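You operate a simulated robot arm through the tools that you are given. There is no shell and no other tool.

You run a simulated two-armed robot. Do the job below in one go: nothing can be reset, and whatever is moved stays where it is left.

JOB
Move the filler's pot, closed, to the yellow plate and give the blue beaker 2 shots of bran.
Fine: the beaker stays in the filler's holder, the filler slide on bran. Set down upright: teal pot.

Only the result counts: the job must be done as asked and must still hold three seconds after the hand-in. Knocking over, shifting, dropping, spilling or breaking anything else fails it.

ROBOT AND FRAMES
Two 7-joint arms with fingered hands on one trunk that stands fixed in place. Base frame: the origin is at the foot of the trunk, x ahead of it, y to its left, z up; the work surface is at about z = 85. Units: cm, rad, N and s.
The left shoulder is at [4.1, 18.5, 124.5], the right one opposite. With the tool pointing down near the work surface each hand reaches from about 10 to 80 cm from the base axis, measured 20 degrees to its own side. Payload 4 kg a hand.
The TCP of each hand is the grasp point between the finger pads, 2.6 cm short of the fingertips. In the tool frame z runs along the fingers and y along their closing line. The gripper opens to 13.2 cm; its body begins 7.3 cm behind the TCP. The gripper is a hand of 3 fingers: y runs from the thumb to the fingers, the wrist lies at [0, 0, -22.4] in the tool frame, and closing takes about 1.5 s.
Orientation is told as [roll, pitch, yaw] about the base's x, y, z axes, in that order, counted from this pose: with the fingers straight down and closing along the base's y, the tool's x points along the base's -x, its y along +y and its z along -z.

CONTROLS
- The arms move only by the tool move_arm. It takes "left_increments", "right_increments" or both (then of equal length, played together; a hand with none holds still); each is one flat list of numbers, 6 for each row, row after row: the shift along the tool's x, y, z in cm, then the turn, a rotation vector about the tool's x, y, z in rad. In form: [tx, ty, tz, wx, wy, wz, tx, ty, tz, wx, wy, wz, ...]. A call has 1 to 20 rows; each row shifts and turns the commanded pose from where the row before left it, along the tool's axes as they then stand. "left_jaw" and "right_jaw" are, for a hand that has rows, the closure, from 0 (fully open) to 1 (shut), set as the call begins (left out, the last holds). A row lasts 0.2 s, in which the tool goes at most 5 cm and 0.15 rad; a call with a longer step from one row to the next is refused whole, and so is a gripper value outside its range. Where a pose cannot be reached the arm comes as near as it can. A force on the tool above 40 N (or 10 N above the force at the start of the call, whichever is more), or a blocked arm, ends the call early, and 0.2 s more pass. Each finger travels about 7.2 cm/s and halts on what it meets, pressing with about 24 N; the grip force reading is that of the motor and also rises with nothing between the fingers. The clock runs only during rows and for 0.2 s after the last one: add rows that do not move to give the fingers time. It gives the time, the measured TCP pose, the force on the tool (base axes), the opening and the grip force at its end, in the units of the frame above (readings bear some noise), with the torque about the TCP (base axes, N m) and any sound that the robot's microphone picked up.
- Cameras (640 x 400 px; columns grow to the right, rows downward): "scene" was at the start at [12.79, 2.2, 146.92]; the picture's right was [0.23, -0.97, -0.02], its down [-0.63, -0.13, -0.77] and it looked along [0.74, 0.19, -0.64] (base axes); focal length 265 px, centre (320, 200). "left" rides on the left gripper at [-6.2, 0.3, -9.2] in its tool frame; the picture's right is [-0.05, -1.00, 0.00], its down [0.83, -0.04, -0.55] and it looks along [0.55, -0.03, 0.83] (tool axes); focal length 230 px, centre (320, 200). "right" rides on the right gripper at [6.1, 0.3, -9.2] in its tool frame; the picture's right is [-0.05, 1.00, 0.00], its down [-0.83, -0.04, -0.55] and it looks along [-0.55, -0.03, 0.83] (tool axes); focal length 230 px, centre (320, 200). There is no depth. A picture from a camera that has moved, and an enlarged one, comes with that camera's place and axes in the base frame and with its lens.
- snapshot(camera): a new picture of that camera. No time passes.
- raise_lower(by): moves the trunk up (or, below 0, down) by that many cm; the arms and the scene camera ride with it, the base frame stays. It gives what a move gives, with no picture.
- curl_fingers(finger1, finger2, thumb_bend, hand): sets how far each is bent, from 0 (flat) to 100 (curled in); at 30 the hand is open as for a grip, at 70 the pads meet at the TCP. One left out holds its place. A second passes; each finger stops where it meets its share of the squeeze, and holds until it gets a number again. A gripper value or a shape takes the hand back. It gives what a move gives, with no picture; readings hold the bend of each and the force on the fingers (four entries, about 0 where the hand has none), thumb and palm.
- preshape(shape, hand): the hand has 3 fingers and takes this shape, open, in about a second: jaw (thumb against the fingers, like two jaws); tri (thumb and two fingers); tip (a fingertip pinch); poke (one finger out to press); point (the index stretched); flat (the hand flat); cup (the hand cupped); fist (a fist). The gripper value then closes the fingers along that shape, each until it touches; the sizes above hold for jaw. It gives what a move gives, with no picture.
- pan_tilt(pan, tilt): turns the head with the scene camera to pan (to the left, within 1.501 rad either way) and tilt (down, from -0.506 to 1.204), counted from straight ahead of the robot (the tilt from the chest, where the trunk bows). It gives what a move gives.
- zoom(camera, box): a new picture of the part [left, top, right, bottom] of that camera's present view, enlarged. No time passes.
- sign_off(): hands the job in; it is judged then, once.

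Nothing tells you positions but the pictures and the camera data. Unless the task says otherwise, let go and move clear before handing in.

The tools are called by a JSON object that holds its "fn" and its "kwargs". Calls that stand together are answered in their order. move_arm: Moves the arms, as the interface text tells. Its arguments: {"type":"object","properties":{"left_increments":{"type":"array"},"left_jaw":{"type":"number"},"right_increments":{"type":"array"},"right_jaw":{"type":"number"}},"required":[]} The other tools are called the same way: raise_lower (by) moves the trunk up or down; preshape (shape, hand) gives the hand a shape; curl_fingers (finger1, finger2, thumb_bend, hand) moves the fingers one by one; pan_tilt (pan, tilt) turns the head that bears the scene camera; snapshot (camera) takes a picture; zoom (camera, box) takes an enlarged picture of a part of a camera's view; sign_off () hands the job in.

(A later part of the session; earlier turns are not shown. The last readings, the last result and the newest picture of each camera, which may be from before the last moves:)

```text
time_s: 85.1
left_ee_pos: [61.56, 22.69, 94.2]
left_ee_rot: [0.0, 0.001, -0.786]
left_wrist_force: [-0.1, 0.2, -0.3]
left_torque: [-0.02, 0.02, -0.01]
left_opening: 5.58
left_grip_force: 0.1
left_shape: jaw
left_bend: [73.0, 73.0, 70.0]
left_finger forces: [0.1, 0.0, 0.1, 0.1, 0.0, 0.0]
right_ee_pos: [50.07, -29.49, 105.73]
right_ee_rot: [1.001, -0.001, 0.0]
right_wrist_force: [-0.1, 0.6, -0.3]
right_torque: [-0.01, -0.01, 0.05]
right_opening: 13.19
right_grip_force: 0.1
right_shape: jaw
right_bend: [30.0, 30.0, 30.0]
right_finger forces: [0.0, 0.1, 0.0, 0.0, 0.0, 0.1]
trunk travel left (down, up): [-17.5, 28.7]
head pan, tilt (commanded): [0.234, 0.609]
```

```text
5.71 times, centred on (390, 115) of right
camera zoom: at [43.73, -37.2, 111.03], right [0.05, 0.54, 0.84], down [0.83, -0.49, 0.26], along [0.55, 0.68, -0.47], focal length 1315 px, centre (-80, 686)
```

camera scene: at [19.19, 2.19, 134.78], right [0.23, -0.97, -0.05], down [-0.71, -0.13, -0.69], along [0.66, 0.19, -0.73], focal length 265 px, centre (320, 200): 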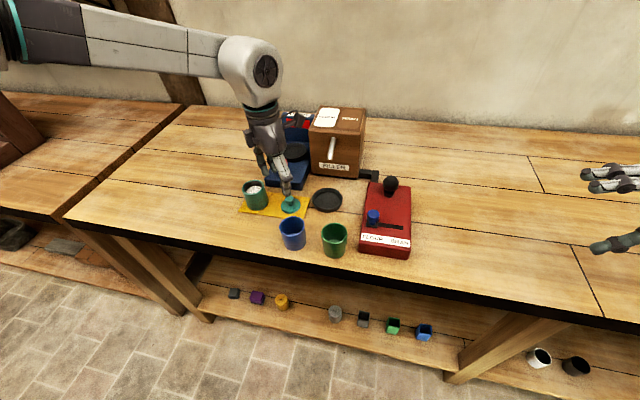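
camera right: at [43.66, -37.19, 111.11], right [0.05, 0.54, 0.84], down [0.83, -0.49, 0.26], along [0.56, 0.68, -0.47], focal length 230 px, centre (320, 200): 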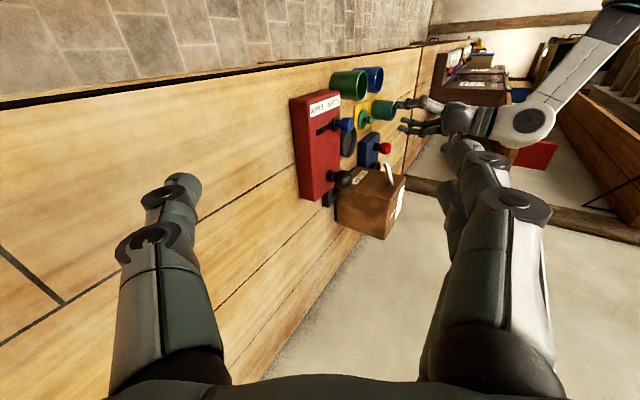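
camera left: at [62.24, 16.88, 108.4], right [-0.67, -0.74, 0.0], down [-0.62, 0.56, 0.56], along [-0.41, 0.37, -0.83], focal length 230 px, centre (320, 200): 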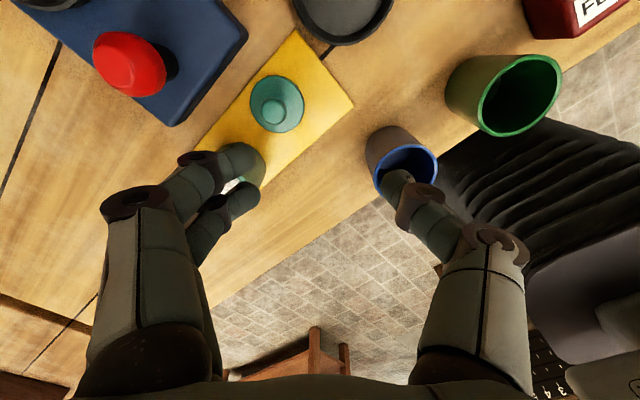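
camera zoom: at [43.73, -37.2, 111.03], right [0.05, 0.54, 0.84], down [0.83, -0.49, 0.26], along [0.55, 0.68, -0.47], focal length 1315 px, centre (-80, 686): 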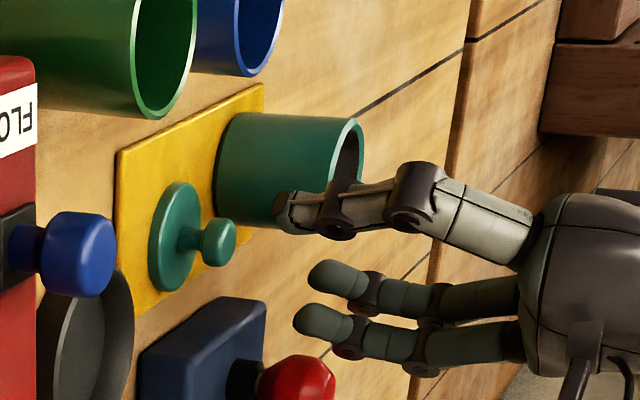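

The knob is right under the grasp point. I'll descend to z≈90.1 so the fingertips meet the knob's equator rather than slipping under it.

{"fn": "move_arm", "kwargs": {"left_increments": [0, 0.03, 1.2, 0, 0, 0, 0, 0.03, 1.2, 0, 0, 0, 0, 0, 1.0, 0, 0, 0, 0, 0, 0.7, 0, 0, 0, 0, 0, 0, 0, 0, 0]}}

{"fn": "zoom", "kwargs": {"camera": "left", "box": [200, 80, 440, 260]}}

{"fn": "zoom", "kwargs": {"camera": "scene", "box": [250, 160, 330, 220]}}

{"fn": "zoom", "kwargs": {"camera": "right", "box": [350, 90, 410, 140]}}

```text
time_s: 86.3
left_ee_pos: [61.53, 22.74, 90.17]
left_ee_rot: [-0.001, 0.0, -0.785]
left_wrist_force: [-0.2, -0.4, -0.6]
left_torque: [0.02, 0.02, 0.03]
left_opening: 5.6
left_grip_force: 0.1
left_shape: jaw
left_bend: [73.0, 73.0, 70.0]
left_finger forces: [0.0, 0.1, 0.0, 0.0, 0.0, 0.1]
right_ee_pos: [49.92, -29.59, 105.74]
right_ee_rot: [1.001, 0.0, -0.001]
right_wrist_force: [-0.1, -0.1, -0.4]
right_torque: [0.04, 0.03, 0.0]
right_opening: 13.17
right_grip_force: 0.1
right_shape: jaw
right_bend: [30.0, 30.0, 30.0]
right_finger forces: [0.0, 0.0, 0.1, 0.0, 0.0, 0.1]
trunk travel left (down, up): [-17.5, 28.7]
head pan, tilt (commanded): [0.234, 0.609]
```

```text
2.22 times, centred on (320, 170) of left
camera zoom: at [66.25, 18.55, 99.46], right [-0.67, -0.74, 0.0], down [-0.62, 0.56, 0.55], along [-0.41, 0.37, -0.83], focal length 511 px, centre (320, 267)
```

zoom: 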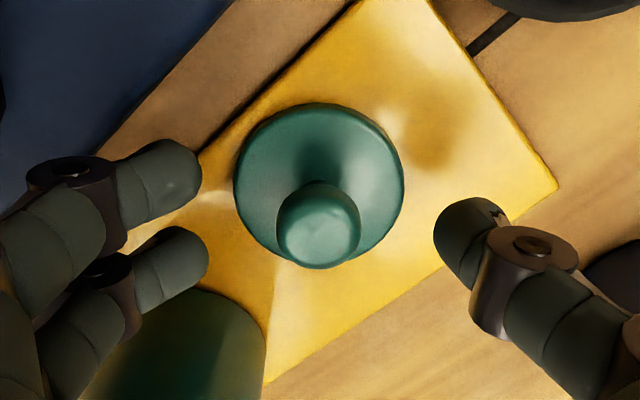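

```text
6.67 times, centred on (290, 190) of scene
camera zoom: at [19.28, 2.18, 134.75], right [0.23, -0.97, -0.05], down [-0.72, -0.13, -0.69], along [0.66, 0.19, -0.73], focal length 1765 px, centre (520, 267)
```

zoom: 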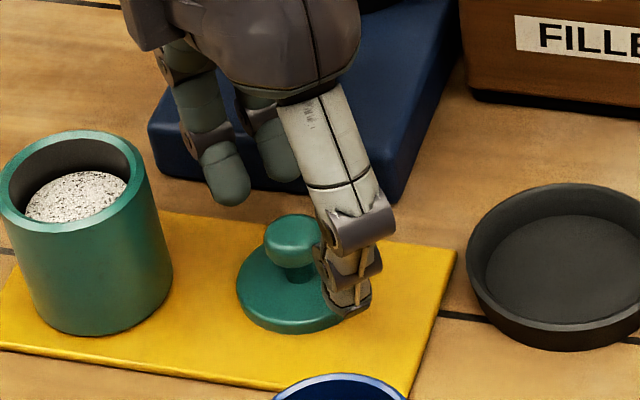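

```text
8.00 times, centred on (380, 115) of right
camera zoom: at [43.74, -37.2, 111.03], right [0.05, 0.54, 0.84], down [0.83, -0.49, 0.26], along [0.55, 0.68, -0.47], focal length 1841 px, centre (-160, 880)
```

zoom: 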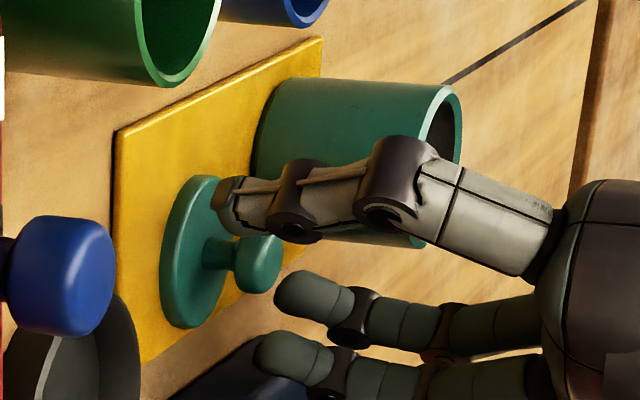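

The fingertips end at z≈87.3 to 87.8, about level with the knob's middle. I'll raise 0.15 cm for margin and close gently with a limited closure.

{"fn": "move_arm", "kwargs": {"left_increments": [0, 0, -0.15, 0, 0, 0, 0, 0, 0, 0, 0, 0, 0, 0, 0, 0, 0, 0, 0, 0, 0, 0, 0, 0, 0, 0, 0, 0, 0, 0, 0, 0, 0, 0, 0, 0], "left_jaw": 0.84}}

{"fn": "zoom", "kwargs": {"camera": "left", "box": [200, 80, 440, 260]}}

{"fn": "zoom", "kwargs": {"camera": "scene", "box": [250, 160, 330, 220]}}

{"fn": "zoom", "kwargs": {"camera": "right", "box": [350, 90, 410, 140]}}

```text
time_s: 87.7
left_ee_pos: [61.74, 22.69, 90.35]
left_ee_rot: [-0.001, 0.0, -0.785]
left_wrist_force: [0.1, -1.0, -0.6]
left_torque: [-0.02, 0.03, 0.03]
left_opening: 2.15
left_grip_force: 0.0
left_shape: jaw
left_bend: [73.0, 73.0, 70.0]
left_finger forces: [0.0, 0.1, 0.1, 0.0, 0.0, 0.0]
right_ee_pos: [49.95, -29.48, 105.65]
right_ee_rot: [1.0, 0.002, -0.002]
right_wrist_force: [-0.5, -0.2, -0.8]
right_torque: [0.02, 0.02, 0.02]
right_opening: 13.19
right_grip_force: 0.1
right_shape: jaw
right_bend: [30.0, 30.0, 30.0]
right_finger forces: [0.0, 0.0, 0.1, 0.0, 0.0, 0.0]
trunk travel left (down, up): [-17.5, 28.7]
head pan, tilt (commanded): [0.234, 0.609]
```

```text
2.22 times, centred on (320, 170) of left
camera zoom: at [66.24, 18.55, 99.53], right [-0.67, -0.74, 0.0], down [-0.62, 0.56, 0.55], along [-0.41, 0.37, -0.83], focal length 511 px, centre (320, 267)
```

zoom: 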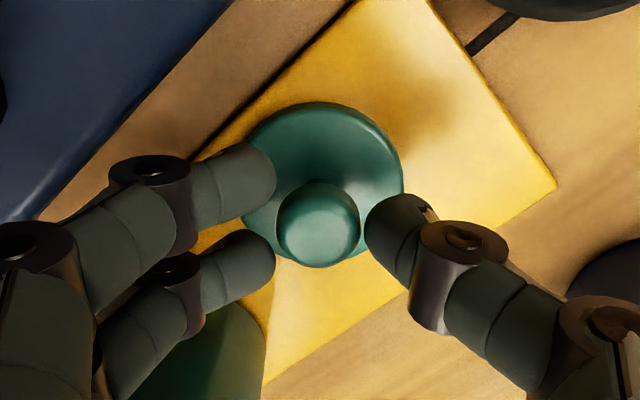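

```text
6.67 times, centred on (290, 190) of scene
camera zoom: at [19.29, 2.18, 134.75], right [0.23, -0.97, -0.05], down [-0.72, -0.13, -0.69], along [0.66, 0.19, -0.73], focal length 1765 px, centre (520, 267)
```

zoom: 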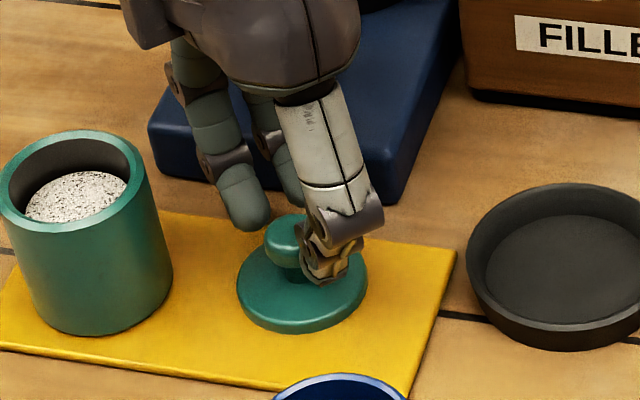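

```text
8.00 times, centred on (380, 115) of right
camera zoom: at [43.75, -37.2, 111.02], right [0.05, 0.54, 0.84], down [0.83, -0.49, 0.26], along [0.55, 0.68, -0.47], focal length 1841 px, centre (-160, 880)
```

zoom: 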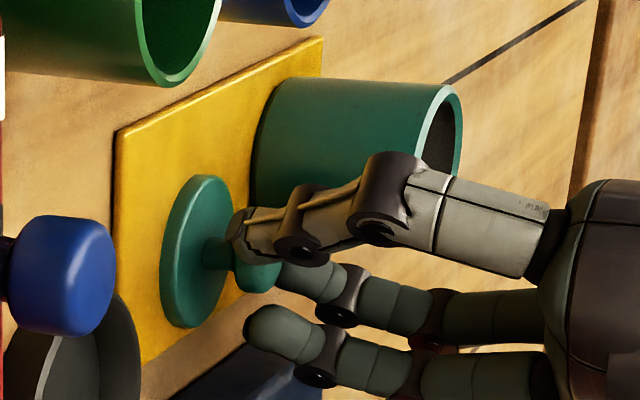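

Not touching yet. I'll close a bit further in steps.

{"fn": "move_arm", "kwargs": {"left_increments": [0, 0, 0, 0, 0, 0, 0, 0, 0, 0, 0, 0, 0, 0, 0, 0, 0, 0], "left_jaw": 0.9}}

{"fn": "zoom", "kwargs": {"camera": "right", "box": [350, 90, 410, 140]}}

{"fn": "zoom", "kwargs": {"camera": "left", "box": [200, 80, 440, 260]}}

```text
time_s: 88.5
left_ee_pos: [61.71, 22.69, 90.25]
left_ee_rot: [0.0, 0.001, -0.785]
left_wrist_force: [-0.3, -0.3, -0.4]
left_torque: [0.0, 0.02, 0.03]
left_opening: 1.39
left_grip_force: 0.1
left_shape: jaw
left_bend: [72.0, 72.0, 70.0]
left_finger forces: [0.0, 0.4, 0.1, 0.0, 0.4, 0.1]
right_ee_pos: [49.97, -29.64, 105.81]
right_ee_rot: [1.0, 0.001, 0.0]
right_wrist_force: [0.6, -0.3, -0.8]
right_torque: [-0.02, 0.04, 0.01]
right_opening: 13.18
right_grip_force: 0.0
right_shape: jaw
right_bend: [30.0, 30.0, 30.0]
right_finger forces: [0.1, 0.0, 0.0, 0.1, 0.0, 0.1]
trunk travel left (down, up): [-17.5, 28.7]
head pan, tilt (commanded): [0.234, 0.609]
```

```text
8.00 times, centred on (380, 115) of right
camera zoom: at [43.75, -37.2, 111.02], right [0.05, 0.54, 0.84], down [0.83, -0.49, 0.26], along [0.55, 0.68, -0.47], focal length 1841 px, centre (-160, 880)
```

zoom: 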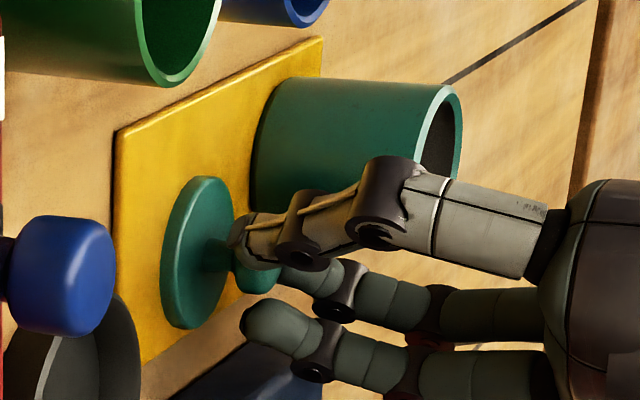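

```text
2.22 times, centred on (320, 170) of left
camera zoom: at [66.24, 18.55, 99.53], right [-0.67, -0.74, 0.0], down [-0.62, 0.56, 0.55], along [-0.41, 0.37, -0.83], focal length 511 px, centre (320, 267)
```

zoom: 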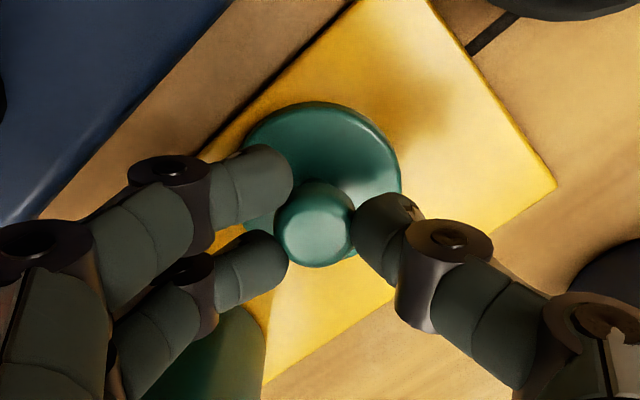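

{"fn": "move_arm", "kwargs": {"left_increments": [0, 0, 0, 0, 0, 0, 0, 0, 0, 0, 0, 0, 0, 0, 0, 0, 0, 0], "left_jaw": 0.93}}

{"fn": "zoom", "kwargs": {"camera": "right", "box": [350, 90, 410, 140]}}

{"fn": "zoom", "kwargs": {"camera": "left", "box": [200, 80, 440, 260]}}

{"fn": "zoom", "kwargs": {"camera": "scene", "box": [250, 160, 330, 220]}}

```text
time_s: 89.3
left_ee_pos: [61.69, 22.72, 90.31]
left_ee_rot: [0.001, 0.0, -0.787]
left_wrist_force: [0.1, 0.3, 1.3]
left_torque: [0.03, -0.04, 0.0]
left_opening: 0.63
left_grip_force: 24.3
left_shape: jaw
left_bend: [70.0, 72.0, 70.0]
left_finger forces: [10.1, 15.0, 0.0, 0.1, 20.3, 0.1]
right_ee_pos: [50.0, -29.57, 105.64]
right_ee_rot: [1.0, 0.0, 0.0]
right_wrist_force: [-0.6, -0.2, 0.0]
right_torque: [-0.02, 0.02, 0.01]
right_opening: 13.19
right_grip_force: 0.1
right_shape: jaw
right_bend: [30.0, 30.0, 30.0]
right_finger forces: [0.0, 0.0, 0.0, 0.0, 0.1, 0.0]
trunk travel left (down, up): [-17.5, 28.7]
head pan, tilt (commanded): [0.234, 0.609]
```

```text
8.00 times, centred on (380, 115) of right
camera zoom: at [43.74, -37.2, 111.02], right [0.05, 0.54, 0.84], down [0.83, -0.49, 0.26], along [0.55, 0.68, -0.47], focal length 1841 px, centre (-160, 880)
```

zoom: 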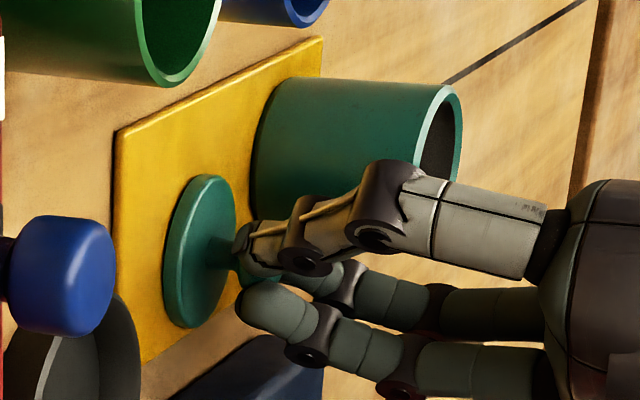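

```text
2.22 times, centred on (320, 170) of left
camera zoom: at [66.25, 18.54, 99.55], right [-0.67, -0.74, 0.0], down [-0.62, 0.56, 0.55], along [-0.41, 0.37, -0.83], focal length 511 px, centre (320, 267)
```

zoom: 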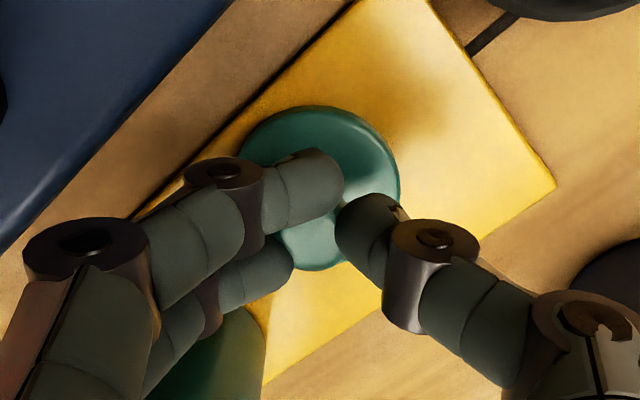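

```text
6.67 times, centred on (290, 190) of scene
camera zoom: at [19.29, 2.18, 134.75], right [0.23, -0.97, -0.05], down [-0.72, -0.13, -0.69], along [0.66, 0.19, -0.73], focal length 1765 px, centre (520, 267)
```

zoom: 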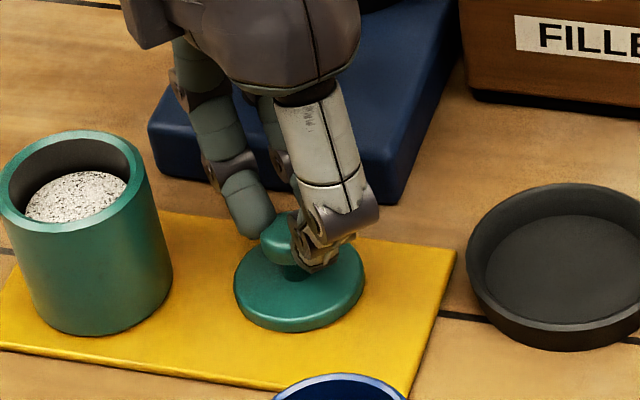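

Gripped around the upper part of the knob with the lid still flat. I'll test-lift by half a centimetre.

{"fn": "move_arm", "kwargs": {"left_increments": [0, 0, -0.25, 0, 0, 0, 0, 0, -0.25, 0, 0, 0, 0, 0, 0, 0, 0, 0]}}

{"fn": "zoom", "kwargs": {"camera": "right", "box": [350, 90, 410, 140]}}

{"fn": "zoom", "kwargs": {"camera": "left", "box": [200, 80, 440, 260]}}

{"fn": "zoom", "kwargs": {"camera": "scene", "box": [250, 160, 330, 220]}}

```text
time_s: 90.1
left_ee_pos: [61.7, 22.65, 90.85]
left_ee_rot: [0.0, 0.0, -0.786]
left_wrist_force: [0.7, 0.0, 0.9]
left_torque: [-0.04, -0.02, 0.0]
left_opening: 0.51
left_grip_force: 24.0
left_shape: jaw
left_bend: [71.0, 71.0, 71.0]
left_finger forces: [0.0, 15.3, 0.0, 0.0, 18.6, 0.0]
right_ee_pos: [50.03, -29.65, 105.67]
right_ee_rot: [1.0, 0.003, 0.0]
right_wrist_force: [0.4, 0.2, -0.2]
right_torque: [-0.04, 0.01, -0.01]
right_opening: 13.21
right_grip_force: 0.0
right_shape: jaw
right_bend: [30.0, 30.0, 30.0]
right_finger forces: [0.1, 0.0, 0.0, 0.0, 0.0, 0.0]
trunk travel left (down, up): [-17.5, 28.7]
head pan, tilt (commanded): [0.234, 0.609]
```

```text
8.00 times, centred on (380, 115) of right
camera zoom: at [43.76, -37.19, 111.02], right [0.05, 0.54, 0.84], down [0.83, -0.49, 0.26], along [0.55, 0.68, -0.47], focal length 1841 px, centre (-160, 880)
```

zoom: 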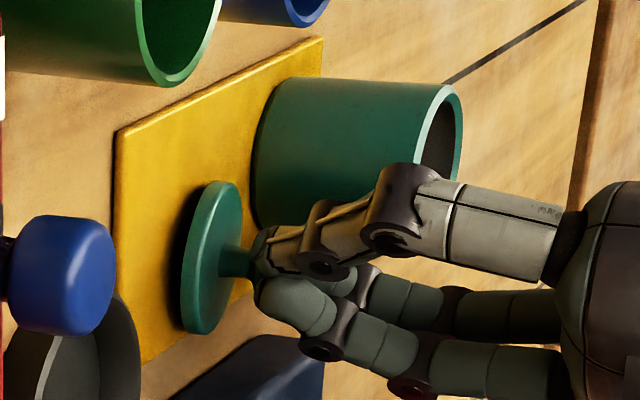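

```text
2.22 times, centred on (320, 170) of left
camera zoom: at [66.28, 18.58, 100.01], right [-0.67, -0.74, 0.0], down [-0.62, 0.56, 0.56], along [-0.41, 0.37, -0.83], focal length 511 px, centre (320, 267)
```

zoom: 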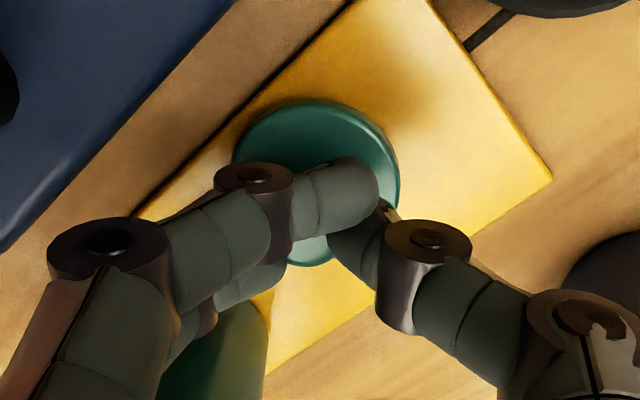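

```text
6.67 times, centred on (290, 190) of scene
camera zoom: at [19.3, 2.19, 134.75], right [0.23, -0.97, -0.05], down [-0.72, -0.13, -0.69], along [0.66, 0.19, -0.73], focal length 1765 px, centre (520, 267)
```

zoom: 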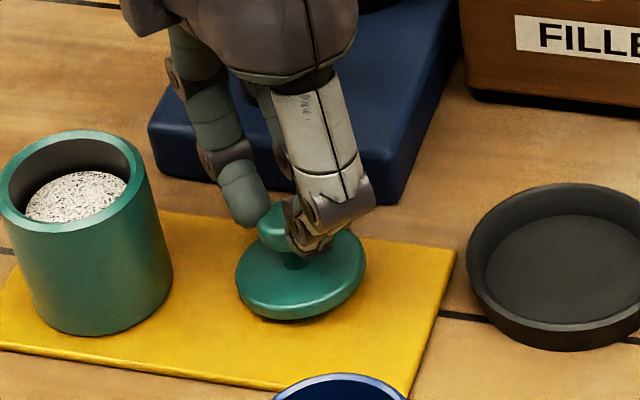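

The lid lifted, held between finger 2 and the thumb. I'll raise it slowly and check that it's stable.

{"fn": "move_arm", "kwargs": {"left_increments": [0, 0, -0.4, 0, 0, 0, 0, 0, -0.8, 0, 0, 0, 0, 0, -1.2, 0, 0, 0, 0, 0, -1.2, 0, 0, 0, 0, 0, -1.2, 0, 0, 0, 0, 0, -1.2, 0, 0, 0, 0, 0, -1.0, 0, 0, 0, 0, 0, 0, 0, 0, 0]}}

{"fn": "zoom", "kwargs": {"camera": "right", "box": [350, 80, 430, 150]}}

{"fn": "zoom", "kwargs": {"camera": "left", "box": [200, 80, 440, 260]}}

{"fn": "zoom", "kwargs": {"camera": "scene", "box": [250, 140, 330, 210]}}

```text
time_s: 91.9
left_ee_pos: [61.76, 22.57, 97.81]
left_ee_rot: [0.001, -0.001, -0.786]
left_wrist_force: [0.6, 0.2, -0.8]
left_torque: [0.0, -0.03, 0.01]
left_opening: 0.5
left_grip_force: 24.1
left_shape: jaw
left_bend: [71.0, 71.0, 71.0]
left_finger forces: [0.0, 15.3, 0.0, 0.0, 18.5, 0.0]
right_ee_pos: [49.95, -29.4, 105.61]
right_ee_rot: [1.0, 0.002, -0.001]
right_wrist_force: [0.3, 0.0, -0.1]
right_torque: [0.05, 0.01, 0.02]
right_opening: 13.18
right_grip_force: 0.0
right_shape: jaw
right_bend: [30.0, 30.0, 30.0]
right_finger forces: [0.0, 0.0, 0.0, 0.0, 0.0, 0.0]
trunk travel left (down, up): [-17.5, 28.7]
head pan, tilt (commanded): [0.234, 0.609]
```

```text
5.71 times, centred on (390, 115) of right
camera zoom: at [43.77, -37.19, 111.01], right [0.05, 0.54, 0.84], down [0.83, -0.49, 0.26], along [0.55, 0.68, -0.47], focal length 1315 px, centre (-80, 686)
```

zoom: 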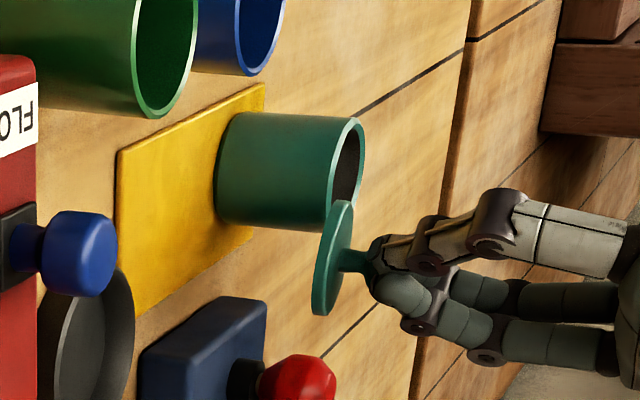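

```text
2.22 times, centred on (320, 170) of left
camera zoom: at [66.31, 18.59, 107.08], right [-0.67, -0.74, 0.0], down [-0.62, 0.56, 0.55], along [-0.41, 0.37, -0.83], focal length 511 px, centre (320, 267)
```

zoom: 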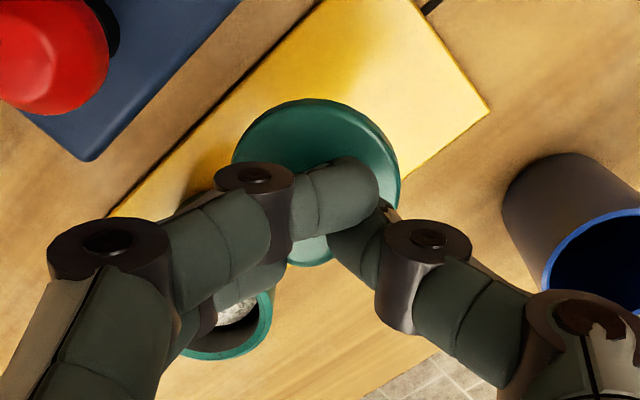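

```text
5.71 times, centred on (290, 175) of scene
camera zoom: at [19.32, 2.19, 134.74], right [0.23, -0.97, -0.05], down [-0.72, -0.13, -0.69], along [0.66, 0.19, -0.73], focal length 1513 px, centre (491, 343)
```

zoom: 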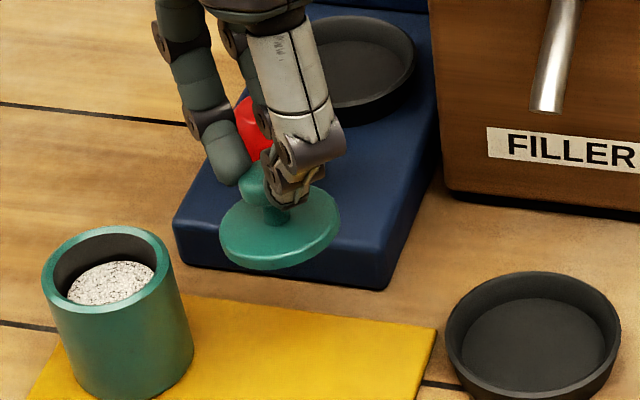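

The lid is held level by its knob, with its axis about (0, +0.1) from the grasp point and its bottom 4.75 cm below. The pot is at about (59.9, 30.0). I'll carry the lid up and over to hover above the pot.

{"fn": "move_arm", "kwargs": {"left_increments": [0, 0, -1.2, 0, 0, 0, 0, 0, -1.6, 0, 0, 0, 0.9, 0.53, -0.4, 0, 0, 0, 1.4, 0.83, 0, 0, 0, 0, 1.4, 0.83, 0, 0, 0, 0, 1.4, 0.84, 0, 0, 0, 0, 1.4, 0.84, 0, 0, 0, 0, 0, 0, 1.0, 0, 0, 0, 0, 0, 1.0, 0, 0, 0, 0, 0, 0, 0, 0, 0]}}

{"fn": "zoom", "kwargs": {"camera": "right", "box": [385, 90, 435, 130]}}

{"fn": "zoom", "kwargs": {"camera": "left", "box": [220, 60, 420, 240]}}

{"fn": "zoom", "kwargs": {"camera": "scene", "box": [250, 165, 300, 215]}}

```text
time_s: 94.1
left_ee_pos: [59.88, 30.03, 99.1]
left_ee_rot: [0.0, 0.001, -0.787]
left_wrist_force: [-0.8, 0.6, 0.1]
left_torque: [0.0, -0.01, 0.0]
left_opening: 0.49
left_grip_force: 24.0
left_shape: jaw
left_bend: [71.0, 71.0, 71.0]
left_finger forces: [0.0, 15.2, 0.0, 0.0, 18.6, 0.1]
right_ee_pos: [50.01, -29.66, 105.64]
right_ee_rot: [1.0, 0.0, 0.001]
right_wrist_force: [-0.1, 0.3, -0.2]
right_torque: [0.0, 0.02, -0.01]
right_opening: 13.17
right_grip_force: 0.1
right_shape: jaw
right_bend: [30.0, 30.0, 30.0]
right_finger forces: [0.1, 0.1, 0.0, 0.0, 0.0, 0.0]
trunk travel left (down, up): [-17.5, 28.7]
head pan, tilt (commanded): [0.234, 0.609]
```

```text
10.00 times, centred on (410, 110) of right
camera zoom: at [43.74, -37.19, 111.03], right [0.05, 0.54, 0.84], down [0.83, -0.49, 0.26], along [0.55, 0.68, -0.47], focal length 2301 px, centre (-580, 1100)
```

zoom: 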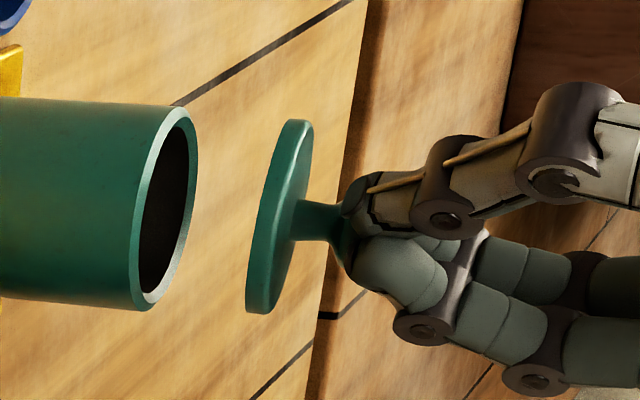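

```text
2.22 times, centred on (320, 150) of left
camera zoom: at [64.45, 25.88, 108.28], right [-0.67, -0.74, 0.0], down [-0.62, 0.56, 0.56], along [-0.41, 0.37, -0.83], focal length 511 px, centre (320, 311)
```

zoom: 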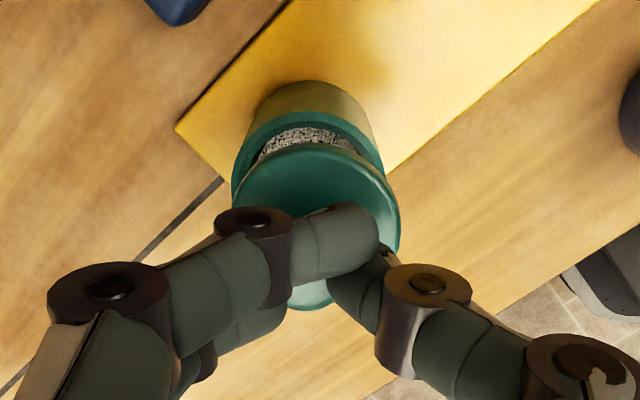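

```text
8.00 times, centred on (275, 190) of scene
camera zoom: at [19.28, 2.19, 134.75], right [0.23, -0.97, -0.05], down [-0.72, -0.13, -0.69], along [0.66, 0.19, -0.73], focal length 2118 px, centre (680, 280)
```

zoom: 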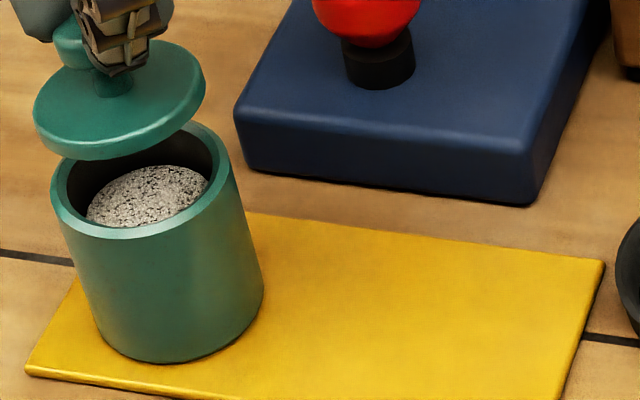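

The lid is level and nearly centred, offset by about (-0.07, -0.20) and 3.05 cm above the rim. I'll correct that and lower to just above the rim.

{"fn": "move_arm", "kwargs": {"left_increments": [0.09, 0.19, 0, 0, 0, 0, 0, 0, 0.8, 0, 0, 0, 0, 0, 0.8, 0, 0, 0, 0, 0, 0.7, 0, 0, 0, 0, 0, 0, 0, 0, 0]}}

{"fn": "zoom", "kwargs": {"camera": "right", "box": [385, 90, 435, 130]}}

{"fn": "zoom", "kwargs": {"camera": "scene", "box": [250, 165, 300, 215]}}

{"fn": "zoom", "kwargs": {"camera": "left", "box": [220, 60, 420, 240]}}

```text
time_s: 95.3
left_ee_pos: [60.01, 30.31, 96.77]
left_ee_rot: [0.001, 0.001, -0.785]
left_wrist_force: [0.3, -0.6, -0.5]
left_torque: [-0.02, 0.0, 0.01]
left_opening: 0.52
left_grip_force: 24.1
left_shape: jaw
left_bend: [71.0, 71.0, 71.0]
left_finger forces: [0.0, 15.1, 0.0, 0.1, 18.6, 0.1]
right_ee_pos: [49.94, -29.52, 105.64]
right_ee_rot: [0.999, 0.001, 0.001]
right_wrist_force: [0.3, 0.3, -0.3]
right_torque: [-0.03, -0.01, -0.04]
right_opening: 13.17
right_grip_force: 0.1
right_shape: jaw
right_bend: [30.0, 30.0, 30.0]
right_finger forces: [0.1, 0.1, 0.0, 0.1, 0.0, 0.0]
trunk travel left (down, up): [-17.5, 28.7]
head pan, tilt (commanded): [0.234, 0.609]
```

```text
10.00 times, centred on (410, 110) of right
camera zoom: at [43.74, -37.2, 111.02], right [0.05, 0.54, 0.84], down [0.83, -0.49, 0.26], along [0.55, 0.68, -0.47], focal length 2301 px, centre (-580, 1100)
```

zoom: 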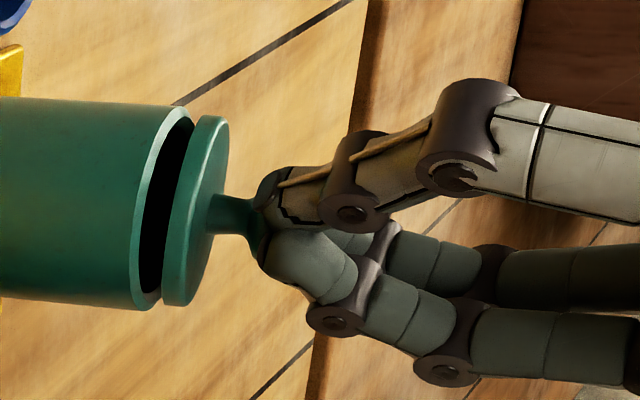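

```text
8.00 times, centred on (275, 190) of scene
camera zoom: at [19.29, 2.18, 134.75], right [0.23, -0.97, -0.05], down [-0.72, -0.13, -0.69], along [0.66, 0.19, -0.73], focal length 2118 px, centre (680, 280)
```

zoom: 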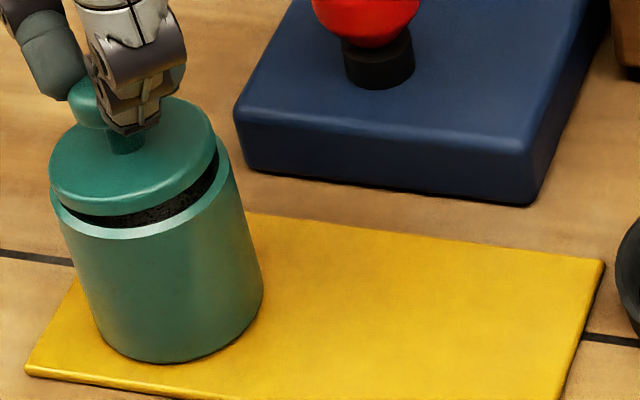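

```text
2.22 times, centred on (320, 150) of left
camera zoom: at [64.54, 26.12, 105.94], right [-0.67, -0.74, 0.0], down [-0.62, 0.56, 0.55], along [-0.41, 0.37, -0.83], focal length 511 px, centre (320, 311)
```

zoom: 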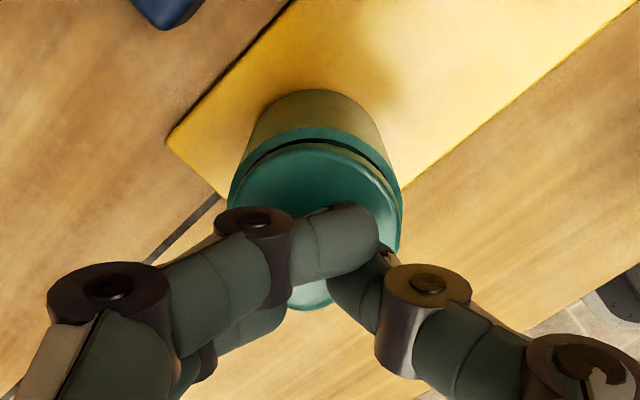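

Alignment is essentially perfect, with about 0.65 cm left to the rim. I'll lower in fine steps to contact.

{"fn": "move_arm", "kwargs": {"left_increments": [0, 0, 0.2, 0, 0, 0, 0, 0, 0.2, 0, 0, 0, 0, 0, 0.15, 0, 0, 0, 0, 0, 0, 0, 0, 0]}}

{"fn": "zoom", "kwargs": {"camera": "right", "box": [385, 90, 435, 130]}}

```text
time_s: 96.3
left_ee_pos: [59.99, 30.09, 96.34]
left_ee_rot: [-0.001, -0.002, -0.786]
left_wrist_force: [0.5, -0.9, 2.6]
left_torque: [0.1, -0.02, 0.03]
left_opening: 0.52
left_grip_force: 23.7
left_shape: jaw
left_bend: [71.0, 71.0, 71.0]
left_finger forces: [0.0, 17.2, 0.0, 0.0, 20.1, 0.1]
right_ee_pos: [49.87, -29.73, 105.75]
right_ee_rot: [1.0, 0.0, -0.001]
right_wrist_force: [-0.1, 0.0, -0.5]
right_torque: [0.01, 0.01, 0.0]
right_opening: 13.18
right_grip_force: 0.0
right_shape: jaw
right_bend: [30.0, 30.0, 30.0]
right_finger forces: [0.0, 0.0, 0.0, 0.0, 0.1, 0.0]
trunk travel left (down, up): [-17.5, 28.7]
head pan, tilt (commanded): [0.234, 0.609]
heard: snap
```

```text
10.00 times, centred on (410, 110) of right
camera zoom: at [43.71, -37.23, 111.04], right [0.05, 0.54, 0.84], down [0.83, -0.49, 0.26], along [0.55, 0.68, -0.47], focal length 2301 px, centre (-580, 1100)
```

zoom: 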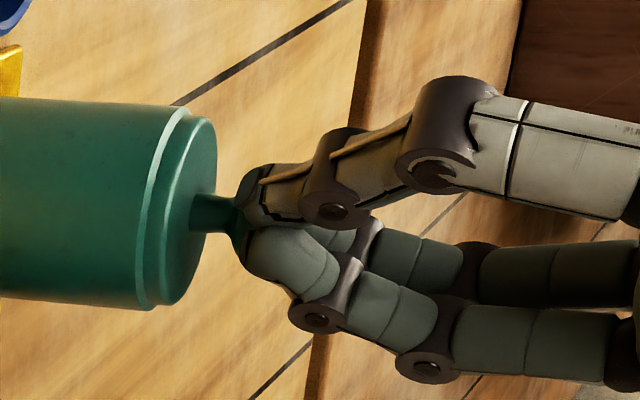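

A "snap" was heard, so the lid has latched onto the pot. I'll release the knob by opening part-way and check.

{"fn": "move_arm", "kwargs": {"left_increments": [0, 0, 0, 0, 0, 0, 0, 0, 0, 0, 0, 0, 0, 0, 0, 0, 0, 0, 0, 0, 0, 0, 0, 0], "left_jaw": 0.7}}

{"fn": "zoom", "kwargs": {"camera": "right", "box": [385, 90, 435, 130]}}

{"fn": "zoom", "kwargs": {"camera": "scene", "box": [250, 165, 300, 215]}}

{"fn": "zoom", "kwargs": {"camera": "left", "box": [220, 60, 420, 240]}}

```text
time_s: 97.3
left_ee_pos: [59.99, 30.28, 96.21]
left_ee_rot: [0.0, 0.0, -0.785]
left_wrist_force: [-0.1, -0.9, -0.2]
left_torque: [-0.02, 0.0, 0.02]
left_opening: 3.92
left_grip_force: 0.1
left_shape: jaw
left_bend: [74.0, 74.0, 70.0]
left_finger forces: [0.0, 0.1, 0.0, 0.0, 0.0, 0.0]
right_ee_pos: [49.97, -29.53, 105.62]
right_ee_rot: [1.0, 0.002, 0.001]
right_wrist_force: [0.3, 0.3, 0.4]
right_torque: [0.01, -0.01, -0.01]
right_opening: 13.18
right_grip_force: 0.1
right_shape: jaw
right_bend: [30.0, 30.0, 30.0]
right_finger forces: [0.0, 0.1, 0.0, 0.0, 0.0, 0.0]
trunk travel left (down, up): [-17.5, 28.7]
head pan, tilt (commanded): [0.234, 0.609]
```

```text
10.00 times, centred on (410, 110) of right
camera zoom: at [43.75, -37.19, 111.02], right [0.05, 0.54, 0.84], down [0.83, -0.49, 0.26], along [0.55, 0.68, -0.47], focal length 2301 px, centre (-580, 1100)
```

zoom: 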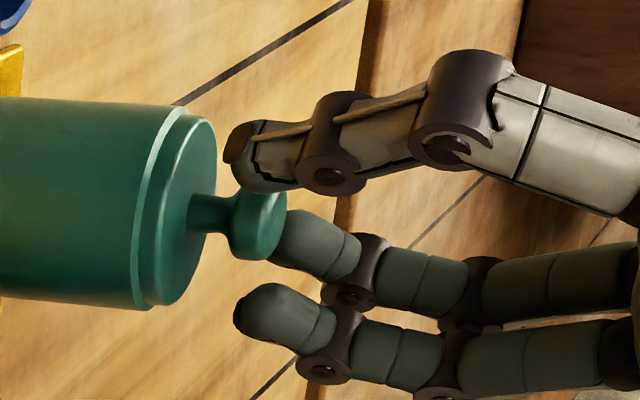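

```text
8.00 times, centred on (275, 190) of scene
camera zoom: at [19.29, 2.2, 134.75], right [0.23, -0.97, -0.05], down [-0.72, -0.13, -0.69], along [0.66, 0.19, -0.73], focal length 2118 px, centre (680, 280)
```

zoom: 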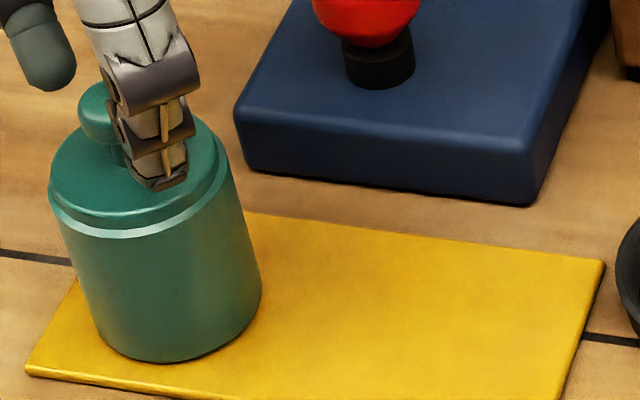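

```text
2.22 times, centred on (320, 150) of left
camera zoom: at [64.49, 26.19, 105.38], right [-0.67, -0.74, 0.0], down [-0.62, 0.56, 0.56], along [-0.41, 0.37, -0.83], focal length 511 px, centre (320, 311)
```

zoom: 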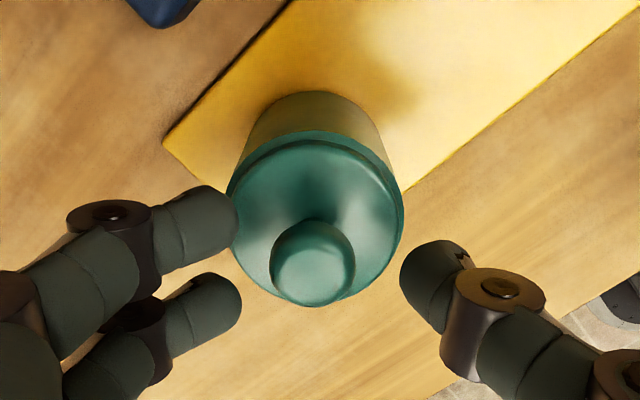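

The pot is closed and released, standing on the yellow plate. Next I'll raise the hand, go over to the blue beaker, and tilt the hand as for the pot grasp.

{"fn": "move_arm", "kwargs": {"left_increments": [0, 0, -0.5, 0, 0, 0, 0, 0, -1.5, 0, 0, 0, 0, 0, -2, 0, 0, 0, 0, 0, -2, 0, 0, 0, 0.45, -2.62, 0, 0, 0, 0, 0.45, -2.62, 0, 0, 0, 0, 0.45, -2.62, 0, 0, 0, 0, 0.45, -2.62, 0, 0, 0, 0, 0.45, -2.62, 0, 0, 0, 0, 0.45, -2.62, 0, 0, 0, 0, 0, 0, 0, 0, -0.14, 0, 0, 0, 0, 0, -0.14, 0, 0, 0, 0, 0, -0.14, 0, 0, 0, 0, 0, -0.14, 0, 0, 0, 0, 0, -0.14, 0, 0, 0, 0, 0, 0, 0], "left_jaw": 0.35}}

{"fn": "snapshot", "kwargs": {"camera": "left"}}

{"fn": "snapshot", "kwargs": {"camera": "scene"}}

```text
time_s: 100.7
left_ee_pos: [46.86, 20.95, 102.27]
left_ee_rot: [-0.001, -0.701, -0.785]
left_wrist_force: [0.4, 0.0, 0.0]
left_torque: [0.02, 0.03, 0.04]
left_opening: 8.54
left_grip_force: 0.0
left_shape: jaw
left_bend: [70.0, 70.0, 68.0]
left_finger forces: [0.1, 0.0, 0.0, 0.0, 0.0, 0.1]
right_ee_pos: [50.03, -29.66, 105.65]
right_ee_rot: [0.999, 0.001, -0.001]
right_wrist_force: [0.5, -0.2, -0.2]
right_torque: [0.06, 0.04, 0.01]
right_opening: 13.21
right_grip_force: 0.0
right_shape: jaw
right_bend: [30.0, 30.0, 30.0]
right_finger forces: [0.1, 0.1, 0.0, 0.0, 0.1, 0.0]
trunk travel left (down, up): [-17.5, 28.7]
head pan, tilt (commanded): [0.234, 0.609]
```

```text
taken
camera left: at [46.19, 22.02, 113.2], right [-0.68, -0.73, 0.03], down [-0.73, 0.67, -0.11], along [0.06, -0.1, -0.99], focal length 230 px, centre (320, 200)
```

left: 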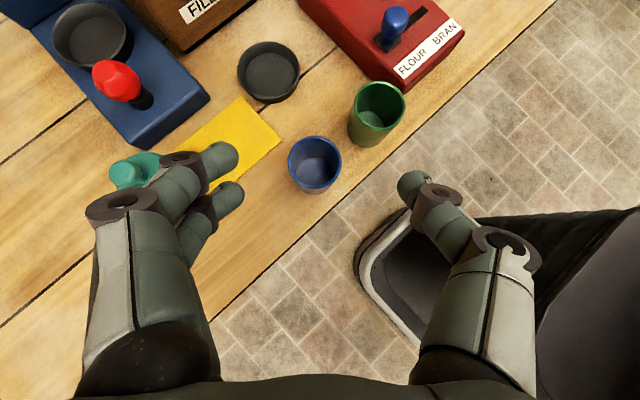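

```text
taken
camera scene: at [19.3, 2.09, 134.75], right [0.23, -0.97, -0.05], down [-0.72, -0.13, -0.69], along [0.66, 0.19, -0.73], focal length 265 px, centre (320, 200)
```

scene: 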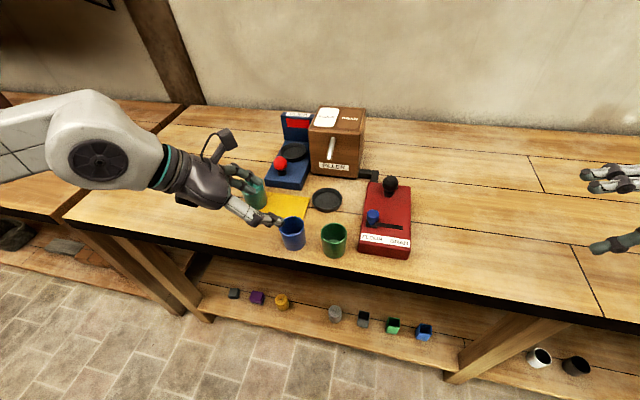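

{"fn": "zoom", "kwargs": {"camera": "left", "box": [230, 80, 410, 200]}}

{"fn": "zoom", "kwargs": {"camera": "scene", "box": [230, 170, 370, 270]}}

{"fn": "zoom", "kwargs": {"camera": "right", "box": [320, 50, 440, 150]}}

```text
3.33 times, centred on (320, 140) of left
camera zoom: at [46.19, 22.02, 113.2], right [-0.68, -0.73, 0.03], down [-0.73, 0.67, -0.11], along [0.06, -0.1, -0.99], focal length 767 px, centre (320, 400)
```

zoom: 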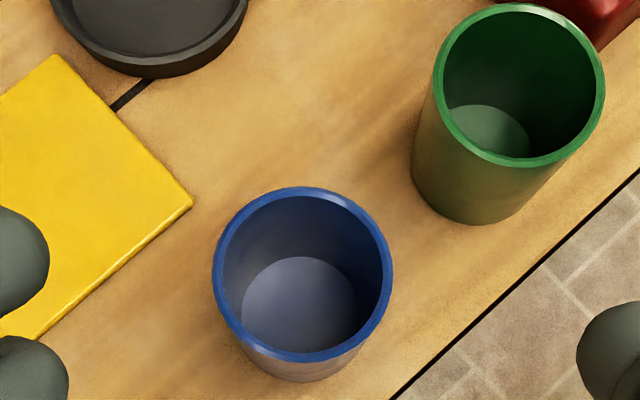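

```text
4.00 times, centred on (300, 220) of scene
camera zoom: at [19.3, 2.09, 134.75], right [0.23, -0.97, -0.05], down [-0.72, -0.13, -0.69], along [0.66, 0.19, -0.73], focal length 1059 px, centre (400, 120)
```

zoom: 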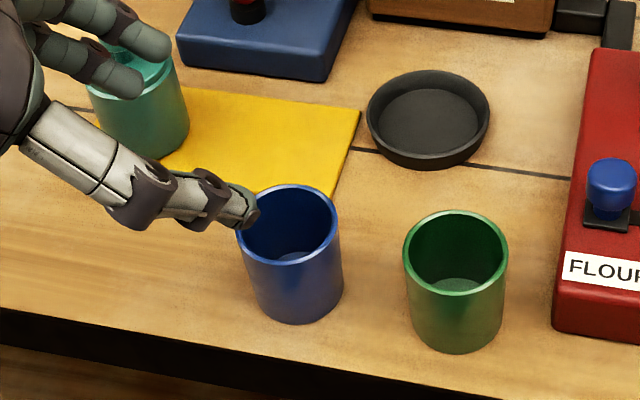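

```text
4.00 times, centred on (380, 100) of right
camera zoom: at [43.75, -37.28, 110.99], right [0.05, 0.54, 0.84], down [0.83, -0.49, 0.26], along [0.55, 0.68, -0.47], focal length 920 px, centre (80, 600)
```

zoom: 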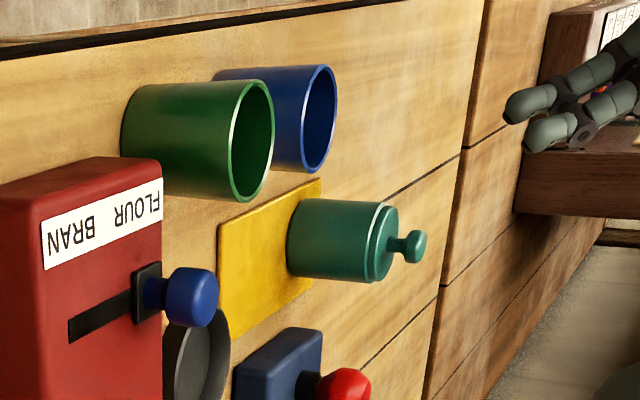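

The pot is closed on the plate, and the blue beaker is at about (50.75, 17.45) with its rim at z≈91. I'll go to the pre-grasp and start the approach along the tool axis.

{"fn": "move_arm", "kwargs": {"left_increments": [2.03, 0.14, 2.46, 0, 0, 0, 2.03, 0.14, 2.46, 0, 0, 0, 0, 0, 1.5, 0, 0, 0, 0, 0, 1.5, 0, 0, 0, 0, 0, 1.0, 0, 0, 0, 0, 0, 0, 0, 0, 0]}}

{"fn": "zoom", "kwargs": {"camera": "left", "box": [180, 60, 460, 260]}}

{"fn": "zoom", "kwargs": {"camera": "scene", "box": [230, 170, 370, 270]}}

```text
time_s: 102.1
left_ee_pos: [48.85, 19.27, 92.79]
left_ee_rot: [0.001, -0.699, -0.786]
left_wrist_force: [-0.3, -0.1, 0.6]
left_torque: [0.01, -0.02, 0.0]
left_opening: 8.56
left_grip_force: 0.1
left_shape: jaw
left_bend: [70.0, 70.0, 68.0]
left_finger forces: [0.0, 0.1, 0.1, 0.1, 0.1, 0.0]
right_ee_pos: [49.91, -29.57, 105.79]
right_ee_rot: [1.001, 0.0, 0.002]
right_wrist_force: [1.2, -0.2, 0.9]
right_torque: [0.0, -0.01, 0.0]
right_opening: 13.16
right_grip_force: 0.0
right_shape: jaw
right_bend: [30.0, 30.0, 30.0]
right_finger forces: [0.1, 0.0, 0.1, 0.1, 0.0, 0.1]
trunk travel left (down, up): [-17.5, 28.7]
head pan, tilt (commanded): [0.234, 0.609]
```

```text
2.00 times, centred on (320, 160) of left
camera zoom: at [48.24, 20.46, 103.75], right [-0.68, -0.73, 0.03], down [-0.73, 0.67, -0.11], along [0.06, -0.1, -0.99], focal length 460 px, centre (320, 280)
```

zoom: 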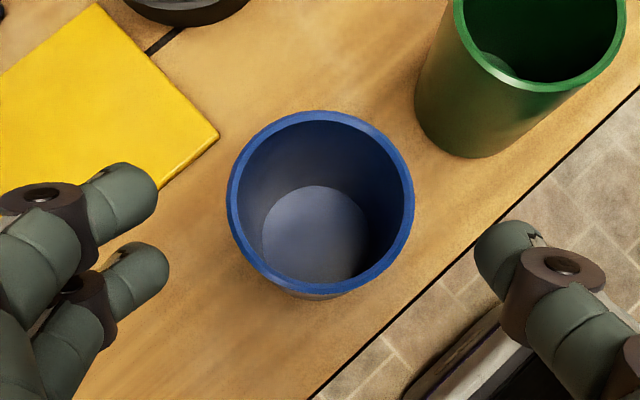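

```text
4.00 times, centred on (300, 220) of scene
camera zoom: at [19.26, 2.21, 134.75], right [0.23, -0.97, -0.05], down [-0.72, -0.13, -0.69], along [0.66, 0.19, -0.73], focal length 1059 px, centre (400, 120)
```

zoom: 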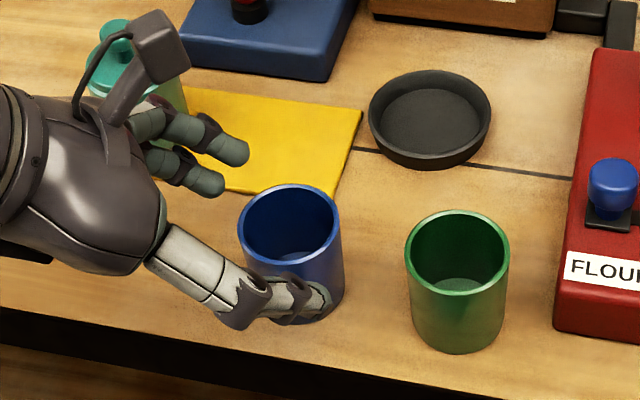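

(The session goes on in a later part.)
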